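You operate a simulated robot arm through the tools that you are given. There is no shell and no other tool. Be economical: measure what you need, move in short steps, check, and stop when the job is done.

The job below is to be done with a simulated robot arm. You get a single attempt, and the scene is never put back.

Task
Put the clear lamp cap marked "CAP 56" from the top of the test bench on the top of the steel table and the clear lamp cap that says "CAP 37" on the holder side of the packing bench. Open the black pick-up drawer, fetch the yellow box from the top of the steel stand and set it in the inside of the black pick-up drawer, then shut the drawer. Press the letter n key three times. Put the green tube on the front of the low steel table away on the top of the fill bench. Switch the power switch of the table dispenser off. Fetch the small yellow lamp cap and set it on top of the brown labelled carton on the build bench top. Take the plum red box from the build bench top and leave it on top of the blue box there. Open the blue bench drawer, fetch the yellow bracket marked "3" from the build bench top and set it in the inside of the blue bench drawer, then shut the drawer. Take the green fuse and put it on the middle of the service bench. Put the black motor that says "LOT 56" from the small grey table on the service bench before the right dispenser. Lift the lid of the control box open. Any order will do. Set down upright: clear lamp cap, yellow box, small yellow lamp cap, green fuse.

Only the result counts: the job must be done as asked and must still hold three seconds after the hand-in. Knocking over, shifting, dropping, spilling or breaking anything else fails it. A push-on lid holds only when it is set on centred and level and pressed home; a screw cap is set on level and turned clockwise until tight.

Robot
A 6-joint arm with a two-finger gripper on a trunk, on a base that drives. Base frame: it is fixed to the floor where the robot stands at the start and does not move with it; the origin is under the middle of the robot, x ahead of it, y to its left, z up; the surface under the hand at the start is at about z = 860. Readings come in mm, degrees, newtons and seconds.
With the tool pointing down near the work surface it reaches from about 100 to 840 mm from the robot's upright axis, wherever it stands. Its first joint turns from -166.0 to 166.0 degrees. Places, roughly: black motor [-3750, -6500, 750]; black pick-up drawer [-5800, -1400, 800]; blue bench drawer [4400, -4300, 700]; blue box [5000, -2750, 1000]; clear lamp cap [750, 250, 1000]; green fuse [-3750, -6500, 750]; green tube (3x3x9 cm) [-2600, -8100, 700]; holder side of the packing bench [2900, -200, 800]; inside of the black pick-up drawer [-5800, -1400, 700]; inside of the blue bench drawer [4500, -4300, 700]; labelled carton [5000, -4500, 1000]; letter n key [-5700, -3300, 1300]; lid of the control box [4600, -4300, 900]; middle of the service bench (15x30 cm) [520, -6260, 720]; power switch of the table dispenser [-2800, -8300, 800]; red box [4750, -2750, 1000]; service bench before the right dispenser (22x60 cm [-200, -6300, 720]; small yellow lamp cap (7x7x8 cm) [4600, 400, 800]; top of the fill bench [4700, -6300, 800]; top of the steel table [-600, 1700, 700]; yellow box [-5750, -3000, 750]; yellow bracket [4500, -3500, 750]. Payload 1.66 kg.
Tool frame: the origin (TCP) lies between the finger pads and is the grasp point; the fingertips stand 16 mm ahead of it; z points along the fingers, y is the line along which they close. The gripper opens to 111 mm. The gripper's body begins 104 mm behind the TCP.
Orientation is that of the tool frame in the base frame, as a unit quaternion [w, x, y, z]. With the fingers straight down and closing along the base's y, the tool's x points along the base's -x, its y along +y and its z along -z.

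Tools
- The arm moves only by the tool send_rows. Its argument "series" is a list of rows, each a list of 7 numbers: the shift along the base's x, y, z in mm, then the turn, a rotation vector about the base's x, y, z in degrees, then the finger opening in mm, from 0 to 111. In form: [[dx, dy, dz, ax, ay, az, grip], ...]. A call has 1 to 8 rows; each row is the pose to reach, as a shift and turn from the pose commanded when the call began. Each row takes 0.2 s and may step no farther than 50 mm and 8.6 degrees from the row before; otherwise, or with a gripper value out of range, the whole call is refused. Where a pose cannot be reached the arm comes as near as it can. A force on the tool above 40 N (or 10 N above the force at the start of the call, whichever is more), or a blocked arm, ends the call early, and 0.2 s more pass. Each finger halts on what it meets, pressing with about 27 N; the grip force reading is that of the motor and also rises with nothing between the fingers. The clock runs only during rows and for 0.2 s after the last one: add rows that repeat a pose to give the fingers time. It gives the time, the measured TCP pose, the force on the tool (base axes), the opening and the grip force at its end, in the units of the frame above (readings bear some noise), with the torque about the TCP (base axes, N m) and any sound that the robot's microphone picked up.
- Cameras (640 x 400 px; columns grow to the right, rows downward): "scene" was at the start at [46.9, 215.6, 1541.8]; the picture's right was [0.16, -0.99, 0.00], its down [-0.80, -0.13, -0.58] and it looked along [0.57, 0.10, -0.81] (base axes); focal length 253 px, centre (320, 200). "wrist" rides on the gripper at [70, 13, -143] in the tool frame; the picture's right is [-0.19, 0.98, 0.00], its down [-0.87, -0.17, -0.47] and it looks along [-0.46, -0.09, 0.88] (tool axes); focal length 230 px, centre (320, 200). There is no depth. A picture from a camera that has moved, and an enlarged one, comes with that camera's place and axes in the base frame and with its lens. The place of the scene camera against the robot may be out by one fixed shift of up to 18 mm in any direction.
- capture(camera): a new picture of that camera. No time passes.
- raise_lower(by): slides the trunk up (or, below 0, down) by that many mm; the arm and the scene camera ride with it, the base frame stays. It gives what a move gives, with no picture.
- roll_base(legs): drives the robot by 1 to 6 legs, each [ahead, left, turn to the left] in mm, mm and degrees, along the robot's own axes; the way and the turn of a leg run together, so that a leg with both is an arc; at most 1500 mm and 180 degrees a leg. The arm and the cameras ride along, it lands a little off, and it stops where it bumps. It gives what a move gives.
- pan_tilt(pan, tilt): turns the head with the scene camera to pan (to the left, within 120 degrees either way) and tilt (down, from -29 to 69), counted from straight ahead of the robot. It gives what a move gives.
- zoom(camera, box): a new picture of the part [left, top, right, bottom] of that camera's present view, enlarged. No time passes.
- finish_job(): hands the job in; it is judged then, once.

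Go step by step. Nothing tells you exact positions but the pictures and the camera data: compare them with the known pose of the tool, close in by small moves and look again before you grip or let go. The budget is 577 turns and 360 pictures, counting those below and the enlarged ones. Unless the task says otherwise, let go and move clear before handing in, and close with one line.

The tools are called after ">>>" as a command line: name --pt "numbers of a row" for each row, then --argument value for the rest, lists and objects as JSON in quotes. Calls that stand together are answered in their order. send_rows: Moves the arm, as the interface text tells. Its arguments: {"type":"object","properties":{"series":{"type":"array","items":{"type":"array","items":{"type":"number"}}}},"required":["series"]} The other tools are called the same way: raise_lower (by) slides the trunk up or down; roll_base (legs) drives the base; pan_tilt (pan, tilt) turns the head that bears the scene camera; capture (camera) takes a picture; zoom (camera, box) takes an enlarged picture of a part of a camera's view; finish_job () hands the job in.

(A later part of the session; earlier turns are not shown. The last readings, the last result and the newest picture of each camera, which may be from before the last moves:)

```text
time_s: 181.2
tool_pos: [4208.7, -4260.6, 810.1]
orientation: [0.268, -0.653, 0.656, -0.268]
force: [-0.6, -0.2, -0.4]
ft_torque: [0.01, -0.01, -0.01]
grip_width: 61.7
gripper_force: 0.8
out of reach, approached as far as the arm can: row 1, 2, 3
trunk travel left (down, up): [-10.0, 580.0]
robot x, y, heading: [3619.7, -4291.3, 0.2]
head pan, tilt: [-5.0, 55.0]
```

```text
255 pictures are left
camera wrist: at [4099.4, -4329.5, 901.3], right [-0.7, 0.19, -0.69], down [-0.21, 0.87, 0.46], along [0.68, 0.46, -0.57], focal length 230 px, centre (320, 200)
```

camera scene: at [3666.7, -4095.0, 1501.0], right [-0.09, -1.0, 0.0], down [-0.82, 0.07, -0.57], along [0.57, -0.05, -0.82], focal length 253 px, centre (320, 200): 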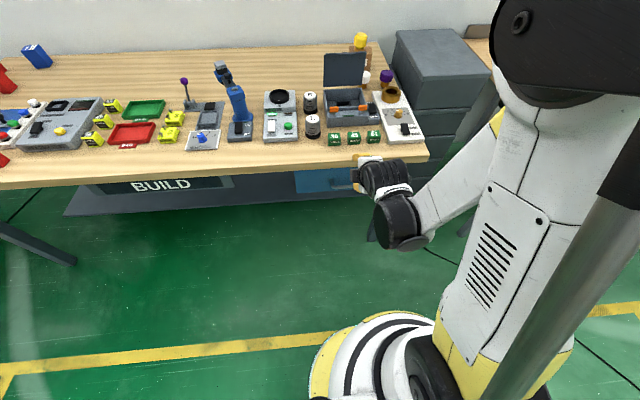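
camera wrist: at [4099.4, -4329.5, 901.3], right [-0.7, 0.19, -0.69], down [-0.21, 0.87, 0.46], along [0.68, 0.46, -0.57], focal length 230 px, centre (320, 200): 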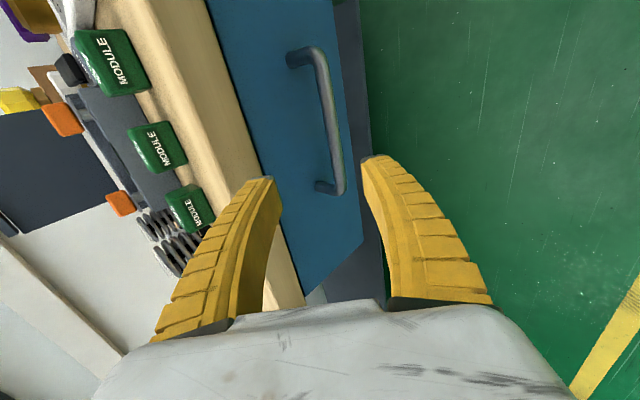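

The arm is folded too tightly; I roll the base back and retry.

>>> roll_base --legs '[[-180, 0, 0]]'

>>> send_rows --pt "40 0 -10 0 0 0 60" --pt "80 0 -20 0 0 0 60" --pt "120 0 -25 0 0 0 60" --pt "160 0 -30 0 0 0 60"

>>> capture --camera "wrist"

```text
time_s: 182.7
tool_pos: [4031.0, -4261.4, 810.2]
orientation: [0.268, -0.652, 0.657, -0.267]
force: [0.0, 1.1, -0.1]
ft_torque: [0.0, -0.01, 0.03]
grip_width: 61.8
gripper_force: 1.8
trunk travel left (down, up): [-10.0, 580.0]
robot x, y, heading: [3440.0, -4291.5, -0.1]
head pan, tilt: [-5.0, 55.0]
```

```text
time_s: 183.7
tool_pos: [4191.7, -4264.9, 779.2]
orientation: [0.267, -0.651, 0.658, -0.269]
force: [-1.3, -0.9, 1.0]
ft_torque: [0.0, -0.01, -0.01]
grip_width: 62.0
gripper_force: 0.9
trunk travel left (down, up): [-10.0, 580.0]
robot x, y, heading: [3443.7, -4297.0, -0.4]
head pan, tilt: [-5.0, 55.0]
```

```text
254 pictures are left
camera wrist: at [4082.3, -4331.7, 870.6], right [-0.7, 0.2, -0.69], down [-0.21, 0.87, 0.46], along [0.68, 0.46, -0.57], focal length 230 px, centre (320, 200)
```

wrist: 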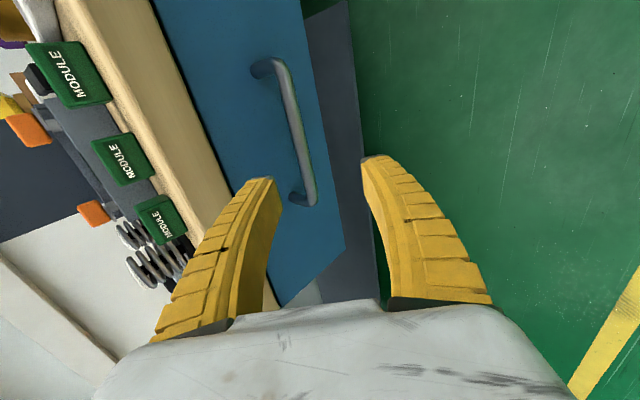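

>>> send_rows --pt "5 -20 -8 0 0 0 60" --pt "10 -20 -16 0 0 0 60"

>>> capture --camera "wrist"

```text
time_s: 184.3
tool_pos: [4199.5, -4280.8, 764.4]
orientation: [0.268, -0.651, 0.657, -0.268]
force: [-0.6, 0.1, -0.1]
ft_torque: [0.01, -0.02, 0.06]
grip_width: 62.2
gripper_force: 1.3
trunk travel left (down, up): [-10.0, 580.0]
robot x, y, heading: [3441.0, -4294.6, -0.1]
head pan, tilt: [-5.0, 55.0]
```

```text
253 pictures are left
camera wrist: at [4090.5, -4349.5, 855.7], right [-0.7, 0.2, -0.69], down [-0.21, 0.87, 0.46], along [0.68, 0.46, -0.57], focal length 230 px, centre (320, 200)
```

wrist: 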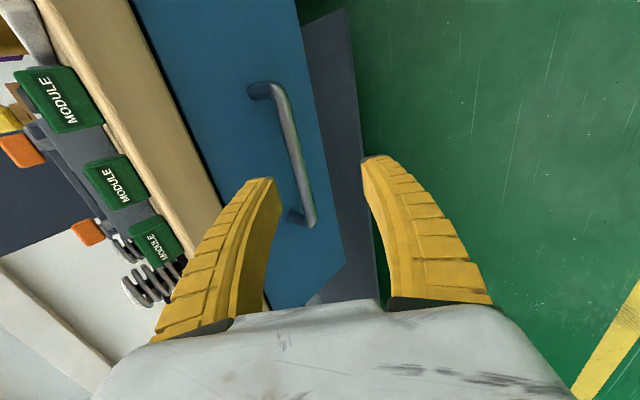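

>>> send_rows --pt "17 -4 12 0 0 0 38" --pt "37 -4 -8 0 0 0 38" --pt "45 -4 -16 0 0 0 38"

>>> capture --camera "wrist"

```text
time_s: 185.1
tool_pos: [4246.5, -4286.6, 746.8]
orientation: [0.267, -0.652, 0.657, -0.268]
force: [0.3, 0.3, 0.2]
ft_torque: [-0.01, 0.01, 0.0]
grip_width: 40.7
gripper_force: 1.9
trunk travel left (down, up): [-10.0, 580.0]
robot x, y, heading: [3439.6, -4291.6, -0.2]
head pan, tilt: [-5.0, 55.0]
```

```text
252 pictures are left
camera wrist: at [4136.4, -4355.1, 838.3], right [-0.7, 0.2, -0.69], down [-0.21, 0.87, 0.46], along [0.68, 0.46, -0.57], focal length 230 px, centre (320, 200)
```

wrist: 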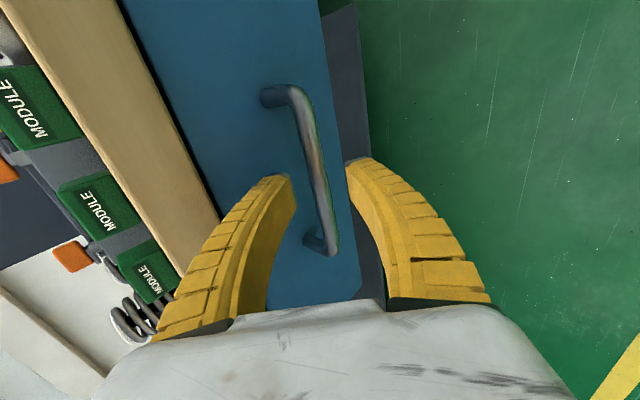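

>>> send_rows --pt "5 0 -5 0 0 0 38" --pt "10 0 -10 0 0 0 38" --pt "10 0 -10 0 0 0 10" --pt "10 0 -10 0 0 0 0"

>>> capture --camera "wrist"

```text
time_s: 186.1
tool_pos: [4254.0, -4285.0, 738.2]
orientation: [0.269, -0.651, 0.657, -0.269]
force: [1.3, -0.6, 19.7]
ft_torque: [-0.11, -0.22, 0.34]
grip_width: 5.9
gripper_force: 34.2
trunk travel left (down, up): [-10.0, 580.0]
robot x, y, heading: [3441.3, -4288.6, -0.4]
head pan, tilt: [-5.0, 55.0]
```

```text
251 pictures are left
camera wrist: at [4144.6, -4354.3, 830.2], right [-0.7, 0.2, -0.69], down [-0.21, 0.87, 0.46], along [0.69, 0.46, -0.56], focal length 230 px, centre (320, 200)
```

wrist: 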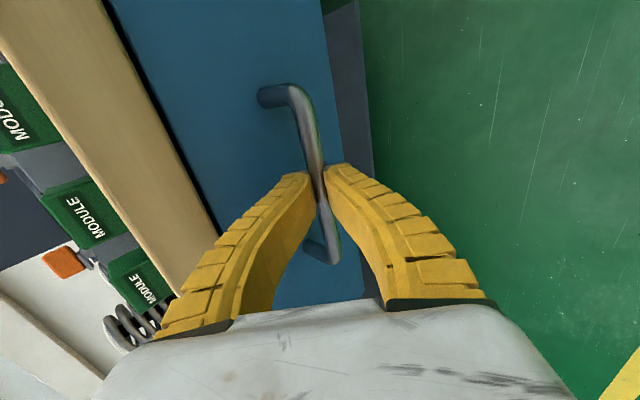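

The handle is gripped. I pull by rolling the base back.

>>> roll_base --legs '[[-130, 0, 0]]'

>>> capture --camera "wrist"

>>> capture --camera "scene"

```text
time_s: 187.3
tool_pos: [4123.7, -4286.2, 739.8]
orientation: [0.269, -0.652, 0.656, -0.269]
force: [-1.3, -6.4, 24.1]
ft_torque: [-0.14, -0.21, -0.05]
grip_width: 6.2
gripper_force: 33.8
trunk travel left (down, up): [-10.0, 580.0]
robot x, y, heading: [3311.1, -4292.1, -0.2]
head pan, tilt: [-5.0, 55.0]
```

```text
250 pictures are left
camera wrist: at [4013.0, -4354.3, 830.0], right [-0.7, 0.2, -0.69], down [-0.21, 0.87, 0.46], along [0.69, 0.46, -0.56], focal length 230 px, centre (320, 200)
```

wrist: 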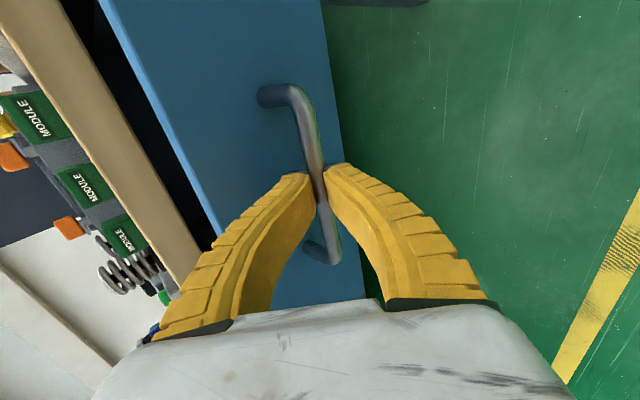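

```text
249 pictures are left
camera scene: at [3355.6, -4095.0, 1401.3], right [-0.09, -1.0, 0.0], down [-0.81, 0.07, -0.58], along [0.57, -0.05, -0.82], focal length 253 px, centre (320, 200)
```

scene: 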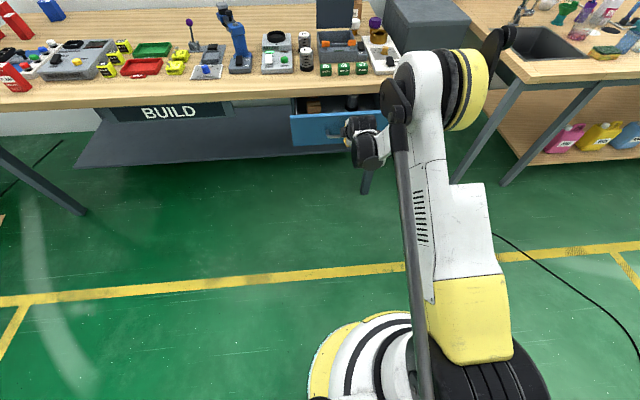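

>>> roll_base --legs '[[-110, 0, 0]]'

>>> capture --camera "scene"

```text
time_s: 188.5
tool_pos: [4013.8, -4284.9, 739.3]
orientation: [0.268, -0.652, 0.656, -0.269]
force: [-1.3, -0.3, 23.7]
ft_torque: [0.01, -0.24, 0.05]
grip_width: 6.0
gripper_force: 34.5
trunk travel left (down, up): [-10.0, 580.0]
robot x, y, heading: [3200.6, -4289.3, -0.3]
head pan, tilt: [-5.0, 55.0]
```

```text
248 pictures are left
camera scene: at [3246.4, -4094.1, 1401.2], right [-0.09, -1.0, 0.0], down [-0.81, 0.07, -0.58], along [0.57, -0.05, -0.82], focal length 253 px, centre (320, 200)
```

scene: 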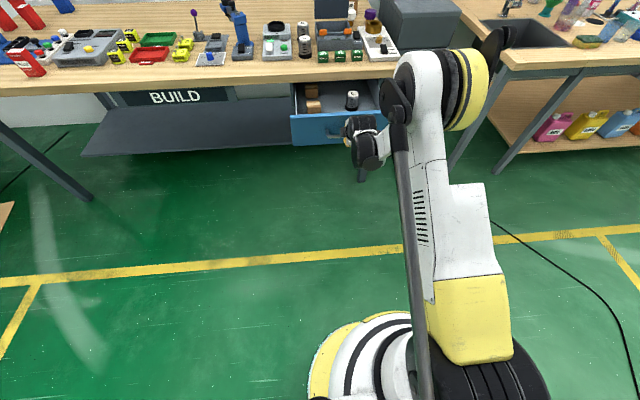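

The drawer is open about 240 mm. I let go and withdraw, restoring the tool to straight down.

>>> send_rows --pt "0 0 0 0 0 0 20" --pt "0 0 0 0 0 0 38" --pt "-20 0 20 0 0 0 38" --pt "-50 0 50 0 0 0 38" --pt "-80 0 80 0 0 0 60" --pt "-80 0 120 0 0 0 60"

>>> raise_lower --by 200

>>> send_rows --pt "0 0 0 0 8 0 60" --pt "0 0 0 0 16 0 60" --pt "0 0 0 0 24 0 60" --pt "0 0 0 0 32 0 60" --pt "0 0 0 0 40 0 60" --pt "0 0 0 0 45 0 60"

>>> roll_base --legs '[[0, 640, 0], [650, 0, 0]]'

>>> capture --camera "scene"

```text
time_s: 189.9
tool_pos: [3932.5, -4286.5, 857.9]
orientation: [0.268, -0.652, 0.657, -0.268]
force: [-0.4, -0.2, 0.5]
ft_torque: [-0.01, 0.01, 0.03]
grip_width: 62.0
gripper_force: 1.0
trunk travel left (down, up): [-10.0, 580.0]
robot x, y, heading: [3200.4, -4293.2, -0.5]
head pan, tilt: [-5.0, 55.0]
```

```text
time_s: 192.1
tool_pos: [3933.2, -4286.3, 1057.4]
orientation: [0.268, -0.652, 0.657, -0.268]
force: [-0.7, 0.3, 0.1]
ft_torque: [0.01, -0.04, 0.0]
grip_width: 61.9
gripper_force: 1.1
trunk travel left (down, up): [-210.0, 380.0]
robot x, y, heading: [3199.8, -4293.5, -0.3]
head pan, tilt: [-5.0, 55.0]
```

```text
time_s: 193.5
tool_pos: [3932.4, -4287.1, 1057.9]
orientation: [-0.004, -0.704, 0.71, 0.003]
force: [-0.2, -0.3, -0.6]
ft_torque: [0.0, -0.02, -0.01]
grip_width: 61.8
gripper_force: 1.2
trunk travel left (down, up): [-210.0, 380.0]
robot x, y, heading: [3198.4, -4290.0, -0.2]
head pan, tilt: [-5.0, 55.0]
```

```text
time_s: 200.3
tool_pos: [4599.5, -3668.6, 1057.6]
orientation: [-0.004, -0.7, 0.714, 0.001]
force: [-1.0, 0.8, 0.3]
ft_torque: [-0.04, -0.02, 0.0]
grip_width: 62.0
gripper_force: 0.9
trunk travel left (down, up): [-210.0, 380.0]
robot x, y, heading: [3870.0, -3666.1, -0.9]
head pan, tilt: [-5.0, 55.0]
```

```text
247 pictures are left
camera scene: at [3918.3, -3468.7, 1601.0], right [-0.1, -0.99, 0.0], down [-0.81, 0.08, -0.57], along [0.57, -0.06, -0.82], focal length 253 px, centre (320, 200)
```

scene: 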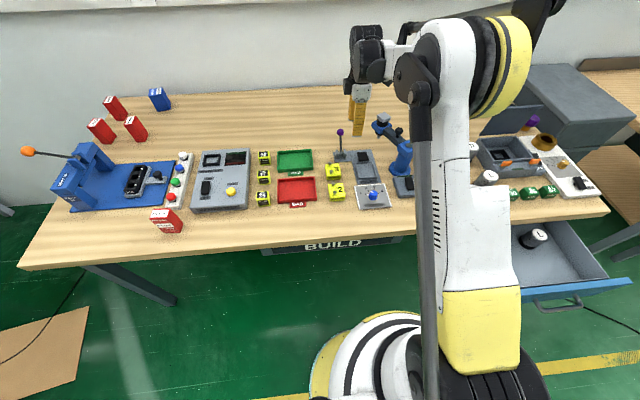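

>>> zoom --camera "scene" --box '[240, 130, 400, 220]'

>>> capture --camera "wrist"

```text
4.00 times, centred on (320, 175) of scene
camera zoom: at [3918.3, -3468.7, 1601.0], right [-0.1, -0.99, 0.0], down [-0.81, 0.08, -0.57], along [0.57, -0.06, -0.82], focal length 1013 px, centre (320, 300)
```

zoom: 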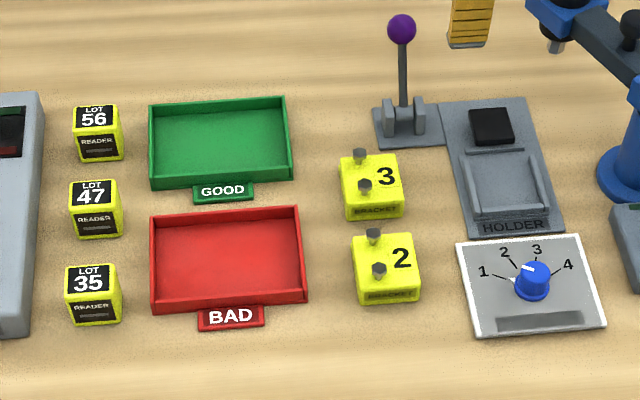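

```text
245 pictures are left
camera wrist: at [4586.1, -3737.2, 1200.2], right [-0.98, 0.21, 0.01], down [0.19, 0.86, 0.47], along [0.09, 0.46, -0.88], focal length 230 px, centre (320, 200)
```

wrist: 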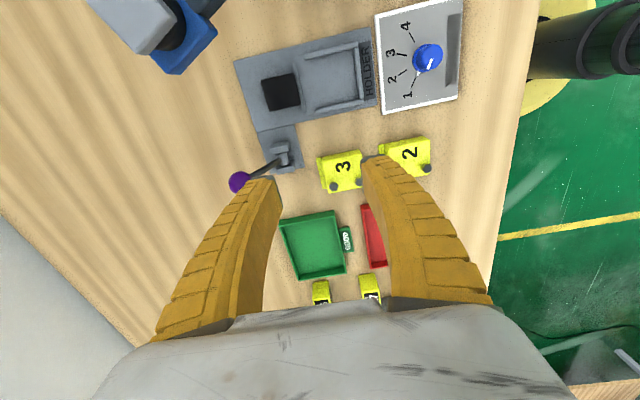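

Bracket 3 is about [4573, -3602]. I turn the gripper back so it closes along y and move over it.

>>> send_rows --pt "-3 8 0 0 0 -8.5 85" --pt "-6 16 0 0 0 -17 85" --pt "-9 24 0 0 0 -25.5 85" --pt "-12 32 0 0 0 -34 85" --pt "-16 40 0 0 0 -42.5 85" --pt "-20 48 0 0 0 -51 85" --pt "-24 56 0 0 0 -59.5 85" --pt "-27 64 0 0 0 -68 85"

>>> send_rows --pt "0 0 -10 0 0 -7 85" --pt "0 0 -20 0 0 -14 85" --pt "0 0 -30 0 0 -21 85"

>>> capture --camera "wrist"

```text
time_s: 202.1
tool_pos: [4571.9, -3605.4, 1059.4]
orientation: [-0.003, -0.181, 0.983, 0.005]
force: [-0.1, -0.2, -0.5]
ft_torque: [-0.01, 0.0, 0.01]
grip_width: 85.9
gripper_force: 1.4
trunk travel left (down, up): [-210.0, 380.0]
robot x, y, heading: [3873.1, -3665.4, -1.1]
head pan, tilt: [-5.0, 55.0]
```

```text
time_s: 202.9
tool_pos: [4572.7, -3605.7, 1028.2]
orientation: [-0.002, 0.001, 1.0, 0.005]
force: [-0.3, -0.3, -0.2]
ft_torque: [-0.01, 0.01, -0.01]
grip_width: 86.3
gripper_force: 1.0
trunk travel left (down, up): [-210.0, 380.0]
robot x, y, heading: [3867.7, -3662.1, -1.1]
head pan, tilt: [-5.0, 55.0]
```

```text
244 pictures are left
camera wrist: at [4503.4, -3592.6, 1170.6], right [0.19, 0.98, 0.01], down [0.87, -0.17, 0.47], along [0.46, -0.08, -0.88], focal length 230 px, centre (320, 200)
```

wrist: 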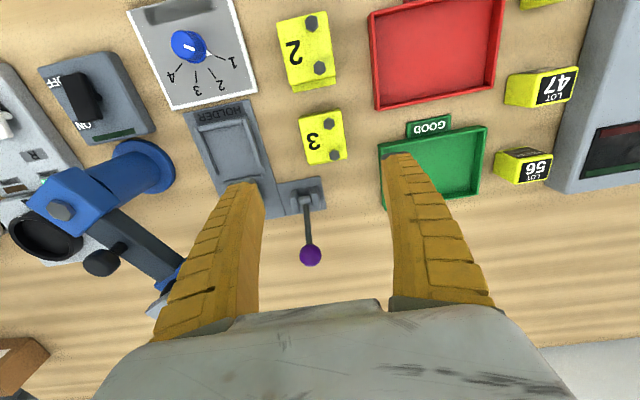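

>>> send_rows --pt "-2 5 -45 0 0 0 76" --pt "-2 6 -90 0 0 0 76" --pt "-2 6 -130 0 0 0 76"

>>> capture --camera "wrist"

>>> zoom --camera "scene" --box '[240, 110, 400, 220]'

```text
time_s: 203.7
tool_pos: [4568.7, -3599.5, 898.2]
orientation: [-0.001, 0.001, 1.0, 0.004]
force: [0.1, 0.0, -0.4]
ft_torque: [-0.01, -0.02, 0.01]
grip_width: 77.5
gripper_force: 1.1
trunk travel left (down, up): [-210.0, 380.0]
robot x, y, heading: [3867.9, -3666.6, -0.9]
head pan, tilt: [-5.0, 55.0]
```

```text
243 pictures are left
camera wrist: at [4501.1, -3585.7, 1040.2], right [0.19, 0.98, 0.01], down [0.87, -0.17, 0.47], along [0.46, -0.08, -0.88], focal length 230 px, centre (320, 200)
```

wrist: 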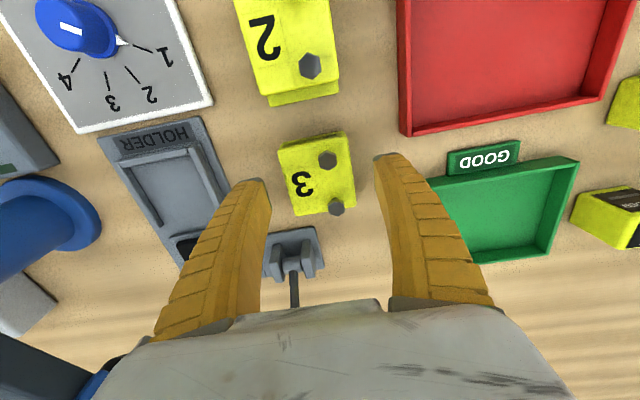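

```text
3.64 times, centred on (320, 165) of scene
camera zoom: at [3918.3, -3468.7, 1601.0], right [-0.1, -0.99, 0.0], down [-0.81, 0.08, -0.57], along [0.57, -0.06, -0.82], focal length 921 px, centre (320, 327)
```

zoom: 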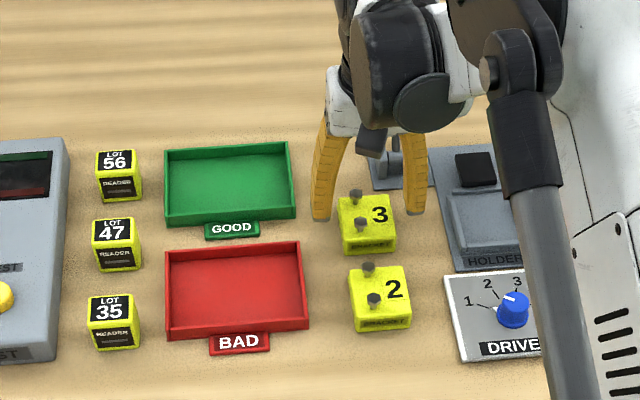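

>>> send_rows --pt "-4 1 -15 0 0 0 76" --pt "-4 1 -27 0 0 0 76" --pt "-4 1 -27 0 0 0 50" --pt "-4 1 -27 0 0 0 35" --pt "-4 1 -27 0 0 0 35"

>>> send_rows --pt "0 0 40 0 0 0 35" --pt "0 0 90 0 0 0 35" --pt "0 0 140 0 0 0 35" --pt "-30 0 180 0 0 0 35" --pt "-70 0 210 0 0 0 35"

>>> capture --camera "wrist"

```text
time_s: 204.9
tool_pos: [4565.5, -3599.6, 873.1]
orientation: [-0.001, 0.001, 1.0, 0.005]
force: [4.6, -2.3, 7.7]
ft_torque: [-0.03, 0.17, 0.03]
grip_width: 53.8
gripper_force: 26.6
trunk travel left (down, up): [-210.0, 380.0]
robot x, y, heading: [3867.1, -3664.7, -1.0]
head pan, tilt: [-5.0, 55.0]
```

```text
time_s: 206.1
tool_pos: [4492.5, -3593.8, 1086.7]
orientation: [-0.002, 0.001, 1.0, 0.005]
force: [0.1, -0.2, -3.0]
ft_torque: [-0.01, -0.01, 0.0]
grip_width: 51.9
gripper_force: 26.7
trunk travel left (down, up): [-210.0, 380.0]
robot x, y, heading: [3866.9, -3668.3, -0.9]
head pan, tilt: [-5.0, 55.0]
```

```text
241 pictures are left
camera wrist: at [4423.4, -3580.3, 1228.3], right [0.19, 0.98, 0.01], down [0.87, -0.17, 0.47], along [0.46, -0.08, -0.88], focal length 230 px, centre (320, 200)
```

wrist: 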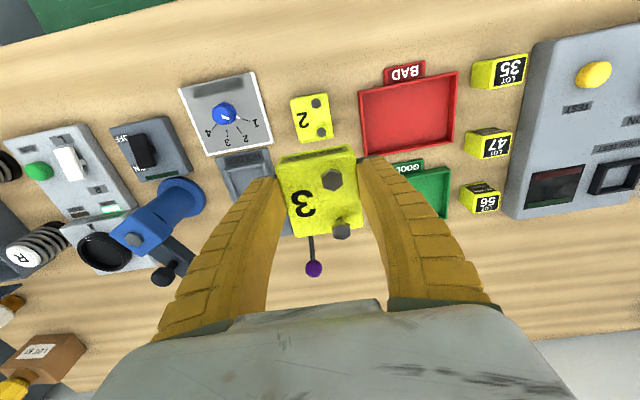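

>>> roll_base --legs '[[-320, 0, 0], [0, -620, 1]]'

>>> pan_tilt --pan -5 --tilt 60

>>> capture --camera "scene"

>>> capture --camera "wrist"

```text
time_s: 211.3
tool_pos: [4170.8, -4196.4, 1084.6]
orientation: [-0.002, -0.006, 1.0, 0.004]
force: [-0.4, -0.1, -3.1]
ft_torque: [0.02, 0.06, 0.0]
grip_width: 51.8
gripper_force: 27.3
trunk travel left (down, up): [-210.0, 380.0]
robot x, y, heading: [3543.7, -4277.3, -0.3]
head pan, tilt: [-5.0, 55.0]
```

```text
time_s: 212.0
tool_pos: [4168.9, -4196.9, 1085.7]
orientation: [-0.001, -0.005, 1.0, 0.004]
force: [-0.1, 0.6, -2.8]
ft_torque: [-0.02, 0.06, 0.01]
grip_width: 52.1
gripper_force: 27.3
trunk travel left (down, up): [-210.0, 380.0]
robot x, y, heading: [3541.0, -4275.0, -0.0]
head pan, tilt: [-5.0, 60.0]
```

```text
240 pictures are left
camera scene: at [3587.2, -4077.3, 1595.0], right [-0.09, -1.0, 0.0], down [-0.86, 0.08, -0.5], along [0.5, -0.05, -0.87], focal length 253 px, centre (320, 200)
```

scene: 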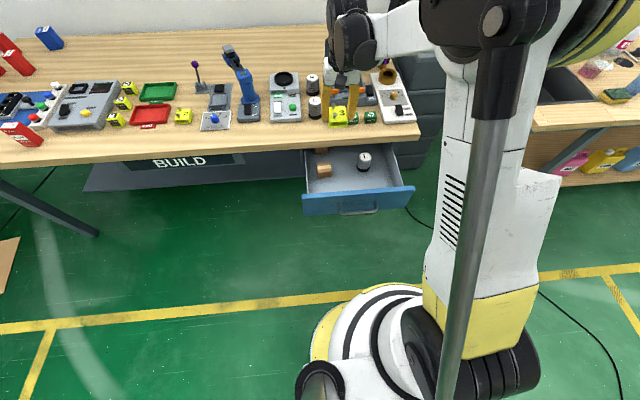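

```text
239 pictures are left
camera wrist: at [4100.7, -4184.0, 1227.3], right [0.18, 0.98, 0.01], down [0.87, -0.16, 0.47], along [0.46, -0.08, -0.88], focal length 230 px, centre (320, 200)
```

wrist: 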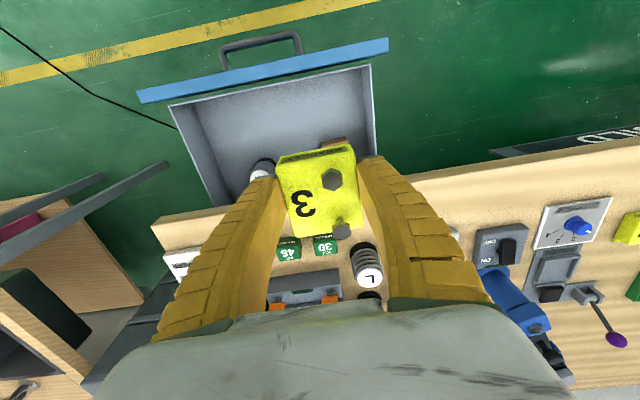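

>>> send_rows --pt "-5 -30 0 0 0 0 35" --pt "-10 -60 0 0 0 0 35" --pt "-14 -88 0 0 0 0 35"

>>> raise_lower --by -180

>>> capture --camera "wrist"

>>> capture --camera "scene"

```text
time_s: 212.8
tool_pos: [4156.4, -4284.9, 1085.5]
orientation: [-0.003, -0.005, 1.0, 0.004]
force: [0.2, -1.0, -2.4]
ft_torque: [-0.01, 0.03, -0.02]
grip_width: 52.1
gripper_force: 26.6
trunk travel left (down, up): [-210.0, 380.0]
robot x, y, heading: [3547.5, -4274.0, -0.6]
head pan, tilt: [-5.0, 60.0]
```

```text
time_s: 214.8
tool_pos: [4156.2, -4283.9, 905.5]
orientation: [-0.002, -0.005, 1.0, 0.005]
force: [0.0, -0.8, -3.7]
ft_torque: [-0.01, 0.0, -0.01]
grip_width: 51.9
gripper_force: 26.7
trunk travel left (down, up): [-30.0, 560.0]
robot x, y, heading: [3542.4, -4273.0, -0.3]
head pan, tilt: [-5.0, 60.0]
```

```text
238 pictures are left
camera wrist: at [4087.5, -4271.8, 1047.5], right [0.18, 0.98, 0.01], down [0.87, -0.16, 0.47], along [0.46, -0.08, -0.88], focal length 230 px, centre (320, 200)
```

wrist: 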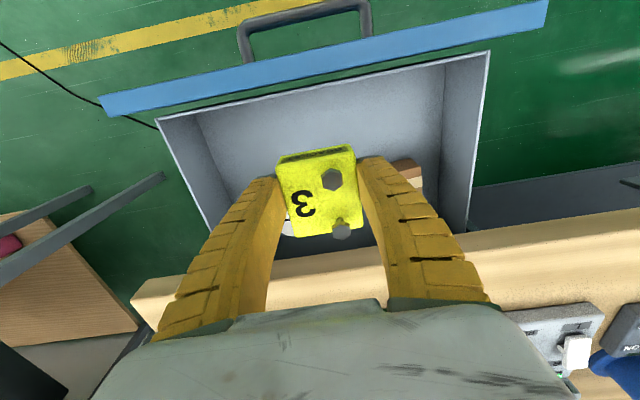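

```text
237 pictures are left
camera scene: at [3587.1, -4077.3, 1415.1], right [-0.09, -1.0, 0.0], down [-0.86, 0.08, -0.5], along [0.5, -0.05, -0.87], focal length 253 px, centre (320, 200)
```

scene: 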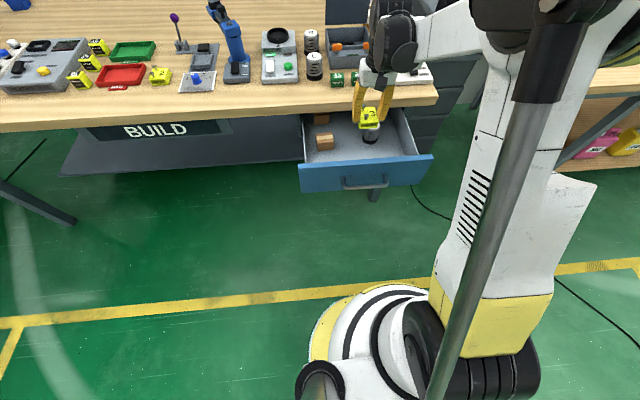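

>>> send_rows --pt "-3 -2 -45 0 0 0 35" --pt "-3 -2 -90 0 0 0 35" --pt "-3 -2 -135 0 0 0 35" --pt "-3 -2 -180 0 0 0 35"

>>> capture --camera "wrist"

>>> zoom --camera "scene" --box '[280, 80, 460, 210]'

```text
time_s: 215.8
tool_pos: [4153.6, -4284.0, 722.9]
orientation: [-0.002, -0.006, 1.0, 0.005]
force: [-0.2, 0.1, -2.6]
ft_torque: [-0.03, -0.01, 0.0]
grip_width: 51.8
gripper_force: 27.5
trunk travel left (down, up): [-30.0, 560.0]
robot x, y, heading: [3551.6, -4275.3, -0.4]
head pan, tilt: [-5.0, 60.0]
```

```text
236 pictures are left
camera wrist: at [4085.0, -4272.9, 865.5], right [0.18, 0.98, 0.01], down [0.87, -0.16, 0.47], along [0.46, -0.08, -0.88], focal length 230 px, centre (320, 200)
```

wrist: 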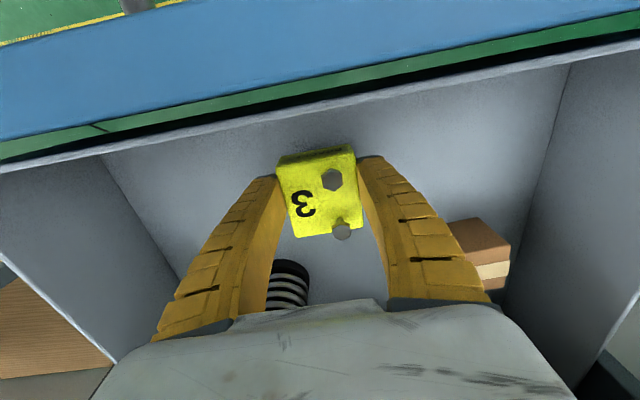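

```text
3.08 times, centred on (370, 145) of scene
camera zoom: at [3587.2, -4077.3, 1414.9], right [-0.09, -1.0, 0.0], down [-0.86, 0.08, -0.5], along [0.5, -0.05, -0.87], focal length 779 px, centre (166, 369)
```

zoom: 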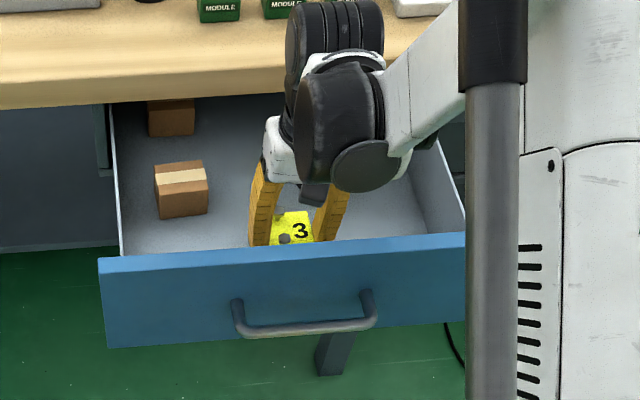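

>>> send_rows --pt "0 0 -10 0 0 0 35" --pt "0 0 -20 0 0 0 35" --pt "0 0 -28 0 0 0 35"

>>> send_rows --pt "0 0 -6 0 0 0 35" --pt "0 0 -12 0 0 0 35" --pt "0 0 -18 0 0 0 35" --pt "0 0 -24 0 0 0 35"

```text
time_s: 216.6
tool_pos: [4153.3, -4285.5, 696.7]
orientation: [-0.002, -0.006, 1.0, 0.005]
force: [0.3, 1.9, 16.3]
ft_torque: [0.01, 0.42, -0.02]
grip_width: 55.1
gripper_force: 26.6
trunk travel left (down, up): [-30.0, 560.0]
robot x, y, heading: [3544.4, -4272.0, -0.1]
head pan, tilt: [-5.0, 60.0]
```

```text
time_s: 217.1
tool_pos: [4152.9, -4286.5, 691.9]
orientation: [-0.001, -0.004, 1.0, 0.004]
force: [1.0, -1.1, 33.8]
ft_torque: [-0.07, 0.0, 0.0]
grip_width: 56.6
gripper_force: 26.6
trunk travel left (down, up): [-30.0, 560.0]
robot x, y, heading: [3541.2, -4275.7, -0.3]
head pan, tilt: [-5.0, 60.0]
stopped in row 2: the force on the tool passed its limit at 44 N (the readings are from after the stop); the commanded pose is now the measured one
```

On the drawer floor. I release and rise.

>>> send_rows --pt "0 0 3 0 0 0 56" --pt "0 0 3 0 0 0 70" --pt "0 0 3 0 0 0 76" --pt "0 0 45 0 0 0 76" --pt "0 0 95 0 0 0 76" --pt "0 0 145 0 0 0 76" --pt "0 0 195 0 0 0 76" --pt "0 0 240 0 0 0 76"

>>> capture --camera "wrist"

```text
time_s: 218.9
tool_pos: [4153.0, -4284.8, 927.4]
orientation: [-0.002, -0.004, 1.0, 0.003]
force: [-0.8, 0.3, 0.0]
ft_torque: [0.04, 0.01, -0.03]
grip_width: 77.4
gripper_force: 0.7
trunk travel left (down, up): [-30.0, 560.0]
robot x, y, heading: [3547.1, -4273.3, -0.3]
head pan, tilt: [-5.0, 60.0]
```

```text
234 pictures are left
camera wrist: at [4083.7, -4272.4, 1069.2], right [0.18, 0.98, 0.01], down [0.87, -0.16, 0.47], along [0.46, -0.08, -0.88], focal length 230 px, centre (320, 200)
```

wrist: 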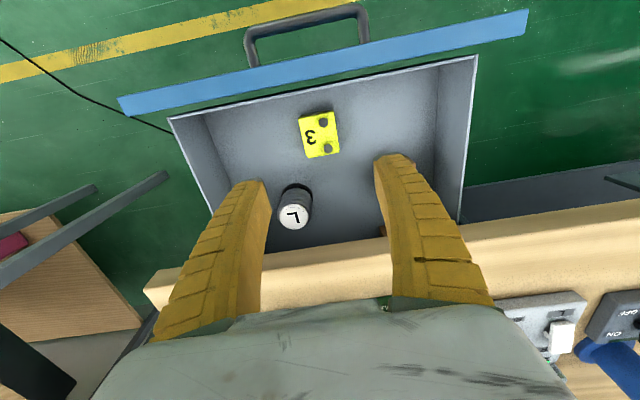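

Bracket 3 lies in the drawer. To shut it, I back up, lower the closed fingers before the handle and push by driving ahead.

>>> roll_base --legs '[[-200, 0, 0]]'

>>> send_rows --pt "0 0 -45 0 0 0 40" --pt "0 0 -90 0 0 0 10" --pt "0 0 -135 0 0 0 0" --pt "0 0 -165 0 0 0 0" --pt "0 0 -195 0 0 0 0"

>>> capture --camera "wrist"

```text
time_s: 220.5
tool_pos: [3955.0, -4283.6, 926.5]
orientation: [-0.002, -0.004, 1.0, 0.003]
force: [0.2, -0.2, -0.3]
ft_torque: [-0.02, 0.02, 0.03]
grip_width: 77.6
gripper_force: 1.1
trunk travel left (down, up): [-30.0, 560.0]
robot x, y, heading: [3344.4, -4273.4, -0.4]
head pan, tilt: [-5.0, 60.0]
```

```text
time_s: 221.7
tool_pos: [3953.8, -4284.5, 729.8]
orientation: [-0.003, -0.004, 1.0, 0.004]
force: [-0.8, 0.0, 1.0]
ft_torque: [0.0, 0.0, -0.01]
grip_width: 0.0
gripper_force: 27.3
trunk travel left (down, up): [-30.0, 560.0]
robot x, y, heading: [3346.8, -4268.6, -0.5]
head pan, tilt: [-5.0, 60.0]
```

```text
233 pictures are left
camera wrist: at [3884.4, -4272.3, 871.1], right [0.18, 0.98, 0.01], down [0.87, -0.16, 0.47], along [0.46, -0.08, -0.88], focal length 230 px, centre (320, 200)
```

wrist: 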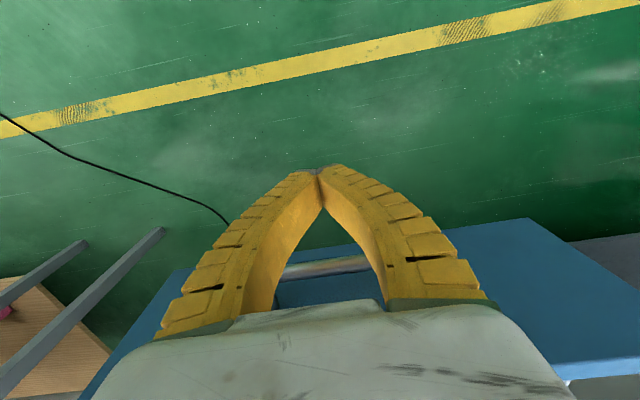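

>>> roll_base --legs '[[265, 0, 0]]'

>>> send_rows --pt "6 0 0 0 0 0 0" --pt "12 0 0 0 0 0 0" --pt "18 0 0 0 0 0 0" --pt "24 0 0 0 0 0 0" --pt "30 0 0 0 0 0 0"

>>> capture --camera "scene"

```text
time_s: 223.6
tool_pos: [4218.4, -4287.5, 728.9]
orientation: [-0.002, -0.003, 1.0, 0.004]
force: [-1.0, -0.9, -0.1]
ft_torque: [0.01, 0.02, 0.03]
grip_width: 0.0
gripper_force: 28.5
trunk travel left (down, up): [-30.0, 560.0]
robot x, y, heading: [3610.9, -4272.0, -0.3]
head pan, tilt: [-5.0, 60.0]
```

```text
time_s: 224.9
tool_pos: [4244.2, -4288.3, 730.9]
orientation: [-0.007, -0.003, 1.0, 0.005]
force: [-9.6, 0.5, -0.4]
ft_torque: [-0.01, 0.0, 0.02]
grip_width: 6.0
gripper_force: 28.6
trunk travel left (down, up): [-30.0, 560.0]
robot x, y, heading: [3612.0, -4271.8, -0.6]
head pan, tilt: [-5.0, 60.0]
stopped in row 5: the force on the tool passed its limit at 43 N (the readings are from after the stop); the commanded pose is now the measured one
```

```text
232 pictures are left
camera scene: at [3652.3, -4078.3, 1415.1], right [-0.1, -1.0, 0.0], down [-0.86, 0.08, -0.5], along [0.5, -0.05, -0.87], focal length 253 px, centre (320, 200)
```

scene: 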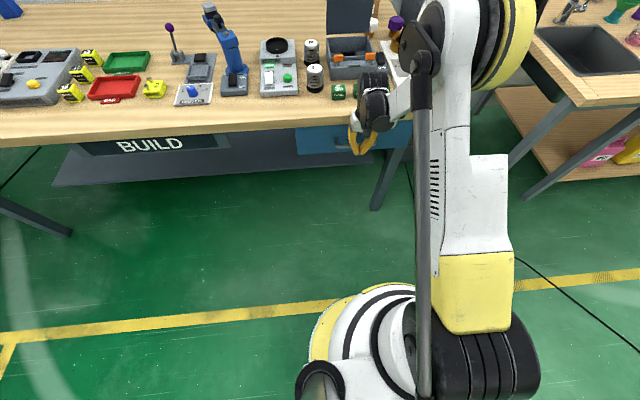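

The drawer is shut. I back off, rise and check.

>>> send_rows --pt "-40 0 0 0 0 0 5" --pt "-80 0 20 0 0 0 30" --pt "-90 0 65 0 0 0 60" --pt "-90 0 110 0 0 0 80" --pt "-90 0 155 0 0 0 100" --pt "-90 0 200 0 0 0 100"

>>> raise_lower --by 250

>>> zoom --camera "scene" --box '[260, 30, 420, 170]'

```text
time_s: 226.3
tool_pos: [4155.2, -4288.0, 929.3]
orientation: [-0.006, -0.004, 1.0, 0.004]
force: [0.0, -0.5, -0.2]
ft_torque: [0.02, 0.03, 0.0]
grip_width: 100.9
gripper_force: 0.7
trunk travel left (down, up): [-30.0, 560.0]
robot x, y, heading: [3611.9, -4275.5, -0.6]
head pan, tilt: [-5.0, 60.0]
```

```text
time_s: 228.9
tool_pos: [4154.5, -4287.4, 1179.5]
orientation: [-0.007, -0.004, 1.0, 0.005]
force: [0.2, 0.1, 0.0]
ft_torque: [0.02, -0.01, 0.01]
grip_width: 100.7
gripper_force: 0.1
trunk travel left (down, up): [-280.0, 310.0]
robot x, y, heading: [3609.8, -4275.3, -0.7]
head pan, tilt: [-5.0, 60.0]
```

```text
2.86 times, centred on (340, 100) of scene
camera zoom: at [3653.5, -4078.3, 1664.9], right [-0.1, -1.0, 0.0], down [-0.86, 0.08, -0.5], along [0.5, -0.05, -0.87], focal length 724 px, centre (263, 486)
```

zoom: 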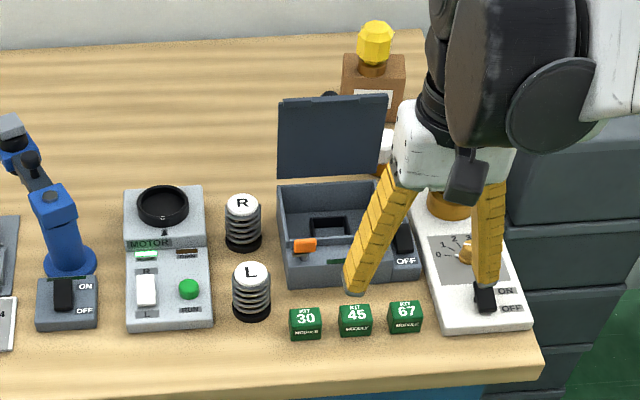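

Lid open, drawer shut. Next the red and blue boxes at the left end; I roll along the bench and look.

>>> roll_base --legs '[[0, 1350, 0.7]]'

>>> pan_tilt --pan 10 --tilt 40

>>> capture --camera "scene"

>>> zoom --camera "scene" --box '[180, 80, 380, 260]'

```text
time_s: 235.7
tool_pos: [4153.8, -2920.4, 1180.5]
orientation: [-0.006, -0.013, 1.0, 0.005]
force: [0.1, -0.6, 0.2]
ft_torque: [0.02, 0.03, -0.04]
grip_width: 100.5
gripper_force: 1.0
trunk travel left (down, up): [-280.0, 310.0]
robot x, y, heading: [3607.6, -2917.6, 0.4]
head pan, tilt: [-5.0, 60.0]
```

```text
time_s: 236.5
tool_pos: [4154.6, -2920.1, 1178.8]
orientation: [-0.006, -0.012, 1.0, 0.004]
force: [-0.1, 0.8, 0.1]
ft_torque: [0.0, 0.0, 0.02]
grip_width: 100.7
gripper_force: 0.2
trunk travel left (down, up): [-280.0, 310.0]
robot x, y, heading: [3607.4, -2917.8, 0.6]
head pan, tilt: [10.0, 40.0]
```

```text
230 pictures are left
camera scene: at [3665.7, -2699.1, 1691.6], right [0.18, -0.98, 0.0], down [-0.63, -0.12, -0.77], along [0.75, 0.14, -0.64], focal length 253 px, centre (320, 200)
```

scene: 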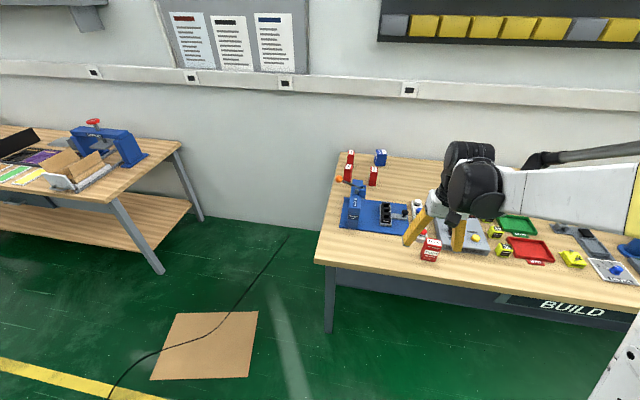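

```text
2.22 times, centred on (280, 170) of scene
camera zoom: at [3665.7, -2699.1, 1691.6], right [0.18, -0.98, 0.0], down [-0.63, -0.12, -0.77], along [0.75, 0.14, -0.64], focal length 563 px, centre (409, 267)
```

zoom: 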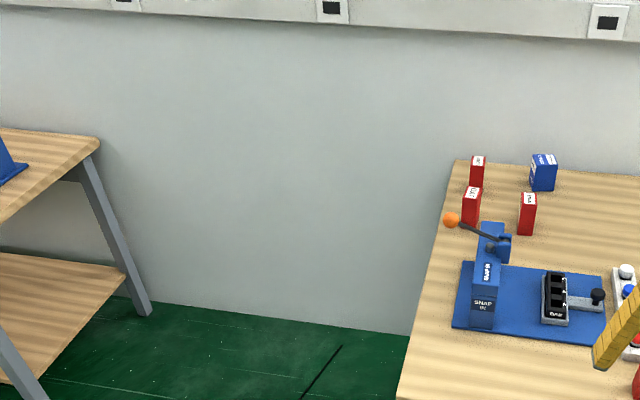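

>>> zoom --camera "scene" --box '[330, 140, 400, 190]'

>>> zoom --camera "scene" --box '[405, 190, 475, 270]'

```text
8.00 times, centred on (365, 165) of scene
camera zoom: at [3665.7, -2699.1, 1691.6], right [0.18, -0.98, 0.0], down [-0.63, -0.12, -0.77], along [0.75, 0.14, -0.64], focal length 2026 px, centre (-40, 480)
```

zoom: 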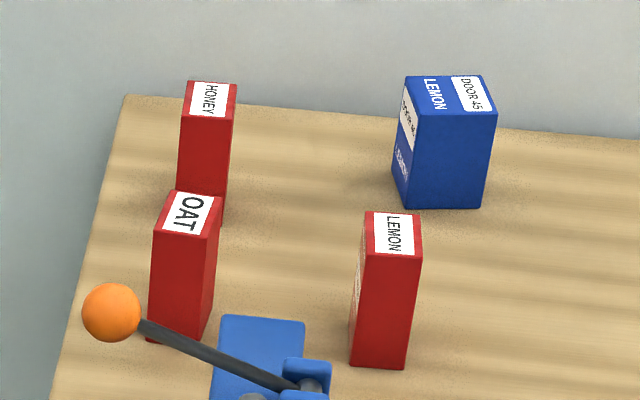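

```text
5.00 times, centred on (440, 230) of scene
camera zoom: at [3665.7, -2699.1, 1691.6], right [0.18, -0.98, 0.0], down [-0.63, -0.12, -0.77], along [0.75, 0.14, -0.64], focal length 1266 px, centre (-280, 50)
```

zoom: 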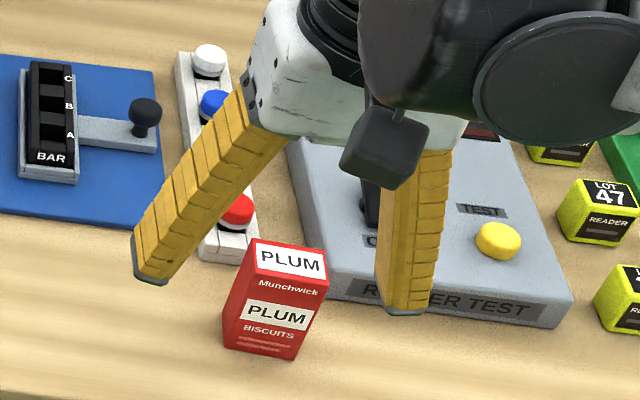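

The "PLUM" box stands at the bench front near [4373, -3020]; the blue "LEMON DOOR 45" box stands far back near [5066, -2830]. To reach it I'll use a 45° forward-tilted grip from the start.

>>> send_rows --pt "5 -10 -15 0 -7.5 0 90" --pt "10 -20 -30 0 -15 0 90" --pt "20 -30 -45 0 -22.5 0 90" --pt "30 -40 -60 0 -30 0 90" --pt "45 -50 -75 0 -37.5 0 90" --pt "60 -60 -90 0 -45 0 90"

>>> send_rows --pt "20 -10 -25 0 0 -6 90" --pt "45 -20 -50 0 0 -12 90"

>>> capture --camera "wrist"

>>> capture --camera "scene"

```text
time_s: 237.9
tool_pos: [4214.6, -2982.2, 1088.7]
orientation: [0.378, -0.014, 0.926, 0.0]
force: [-0.6, -0.1, 0.6]
ft_torque: [0.03, -0.03, 0.0]
grip_width: 90.9
gripper_force: 0.8
trunk travel left (down, up): [-280.0, 310.0]
robot x, y, heading: [3609.5, -2922.0, 0.6]
head pan, tilt: [10.0, 40.0]
```

```text
time_s: 238.5
tool_pos: [4262.2, -2999.5, 1038.9]
orientation: [0.375, 0.085, 0.922, -0.042]
force: [0.4, 0.5, 0.2]
ft_torque: [0.02, 0.01, -0.02]
grip_width: 91.1
gripper_force: 0.9
trunk travel left (down, up): [-280.0, 310.0]
robot x, y, heading: [3606.5, -2919.2, 0.2]
head pan, tilt: [10.0, 40.0]
```

```text
226 pictures are left
camera wrist: at [4118.3, -2958.5, 1091.3], right [0.32, 0.94, 0.12], down [0.26, -0.21, 0.94], along [0.91, -0.27, -0.31], focal length 230 px, centre (320, 200)
```

wrist: 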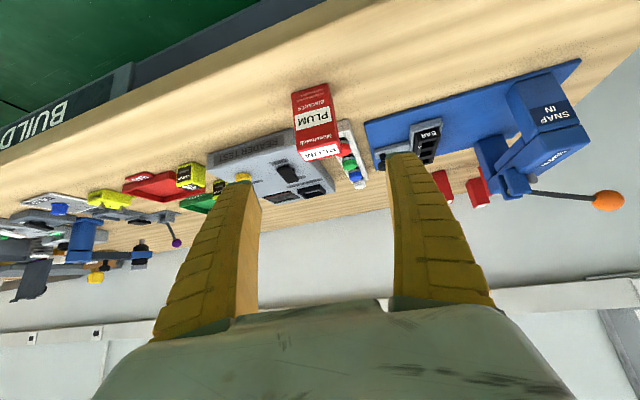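

```text
225 pictures are left
camera scene: at [3666.6, -2699.0, 1691.6], right [0.18, -0.98, 0.0], down [-0.63, -0.12, -0.77], along [0.75, 0.14, -0.64], focal length 253 px, centre (320, 200)
```

scene: 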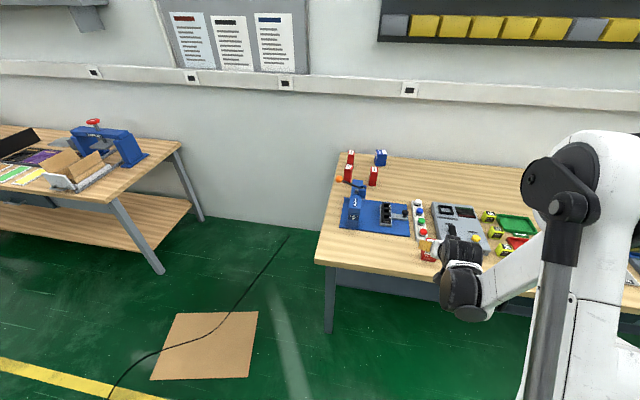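

>>> zoom --camera "wrist" --box '[260, 60, 400, 190]'

```text
3.08 times, centred on (330, 125) of wrist
camera zoom: at [4118.3, -2958.5, 1091.3], right [0.32, 0.94, 0.12], down [0.26, -0.21, 0.94], along [0.91, -0.27, -0.31], focal length 708 px, centre (289, 431)
```

zoom: 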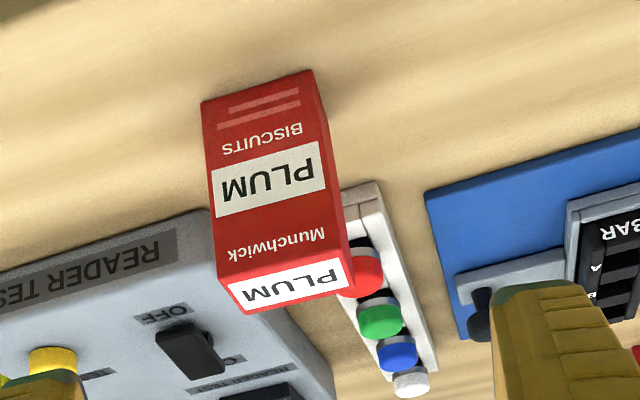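

>>> send_rows --pt "25 -7 -28 0 0 2 90" --pt "50 -14 -55 0 0 4 90" --pt "73 -20 -82 0 0 4 90"

>>> capture --camera "wrist"

```text
time_s: 239.3
tool_pos: [4331.7, -3018.2, 957.3]
orientation: [0.376, 0.051, 0.925, -0.027]
force: [-0.5, -0.2, -0.2]
ft_torque: [0.0, 0.03, -0.02]
grip_width: 91.3
gripper_force: 0.4
trunk travel left (down, up): [-280.0, 310.0]
robot x, y, heading: [3605.6, -2917.0, 0.7]
head pan, tilt: [10.0, 40.0]
```

```text
223 pictures are left
camera wrist: at [4185.1, -2987.2, 1009.2], right [0.25, 0.96, 0.12], down [0.27, -0.19, 0.94], along [0.93, -0.2, -0.31], focal length 230 px, centre (320, 200)
```

wrist: 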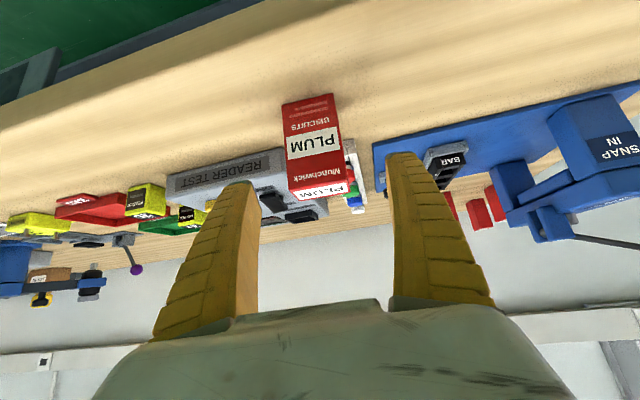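

>>> send_rows --pt "15 -3 -14 0 0 0 80" --pt "30 -6 -28 0 0 0 80" --pt "46 -8 -41 0 0 0 80"

>>> capture --camera "wrist"

>>> zoom --camera "scene" --box '[390, 190, 490, 290]'

```text
time_s: 240.1
tool_pos: [4378.3, -3031.4, 915.5]
orientation: [0.376, 0.052, 0.925, -0.027]
force: [0.5, 0.3, -0.7]
ft_torque: [-0.01, -0.01, -0.01]
grip_width: 81.5
gripper_force: 1.2
trunk travel left (down, up): [-280.0, 310.0]
robot x, y, heading: [3609.8, -2922.0, 0.6]
head pan, tilt: [10.0, 40.0]
```

```text
222 pictures are left
camera wrist: at [4231.7, -2998.2, 967.9], right [0.25, 0.96, 0.12], down [0.27, -0.19, 0.94], along [0.93, -0.2, -0.31], focal length 230 px, centre (320, 200)
```

wrist: 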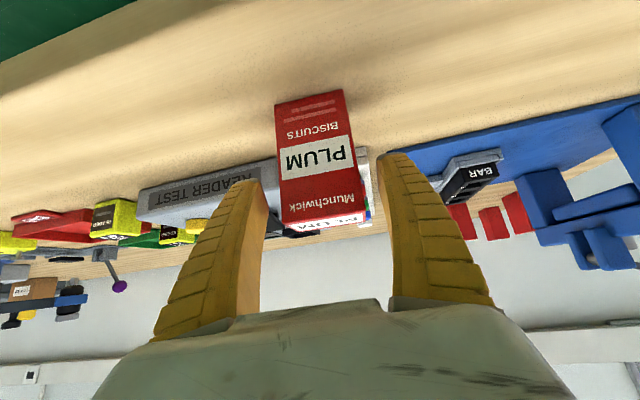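

```text
4.00 times, centred on (440, 240) of scene
camera zoom: at [3666.2, -2699.2, 1691.7], right [0.18, -0.98, 0.0], down [-0.63, -0.12, -0.77], along [0.75, 0.14, -0.64], focal length 1013 px, centre (-160, 40)
```

zoom: 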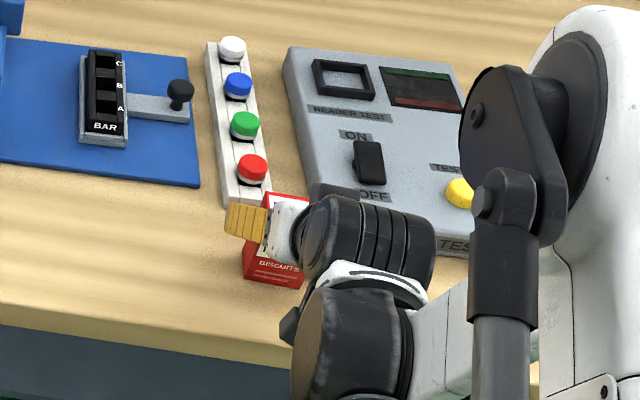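

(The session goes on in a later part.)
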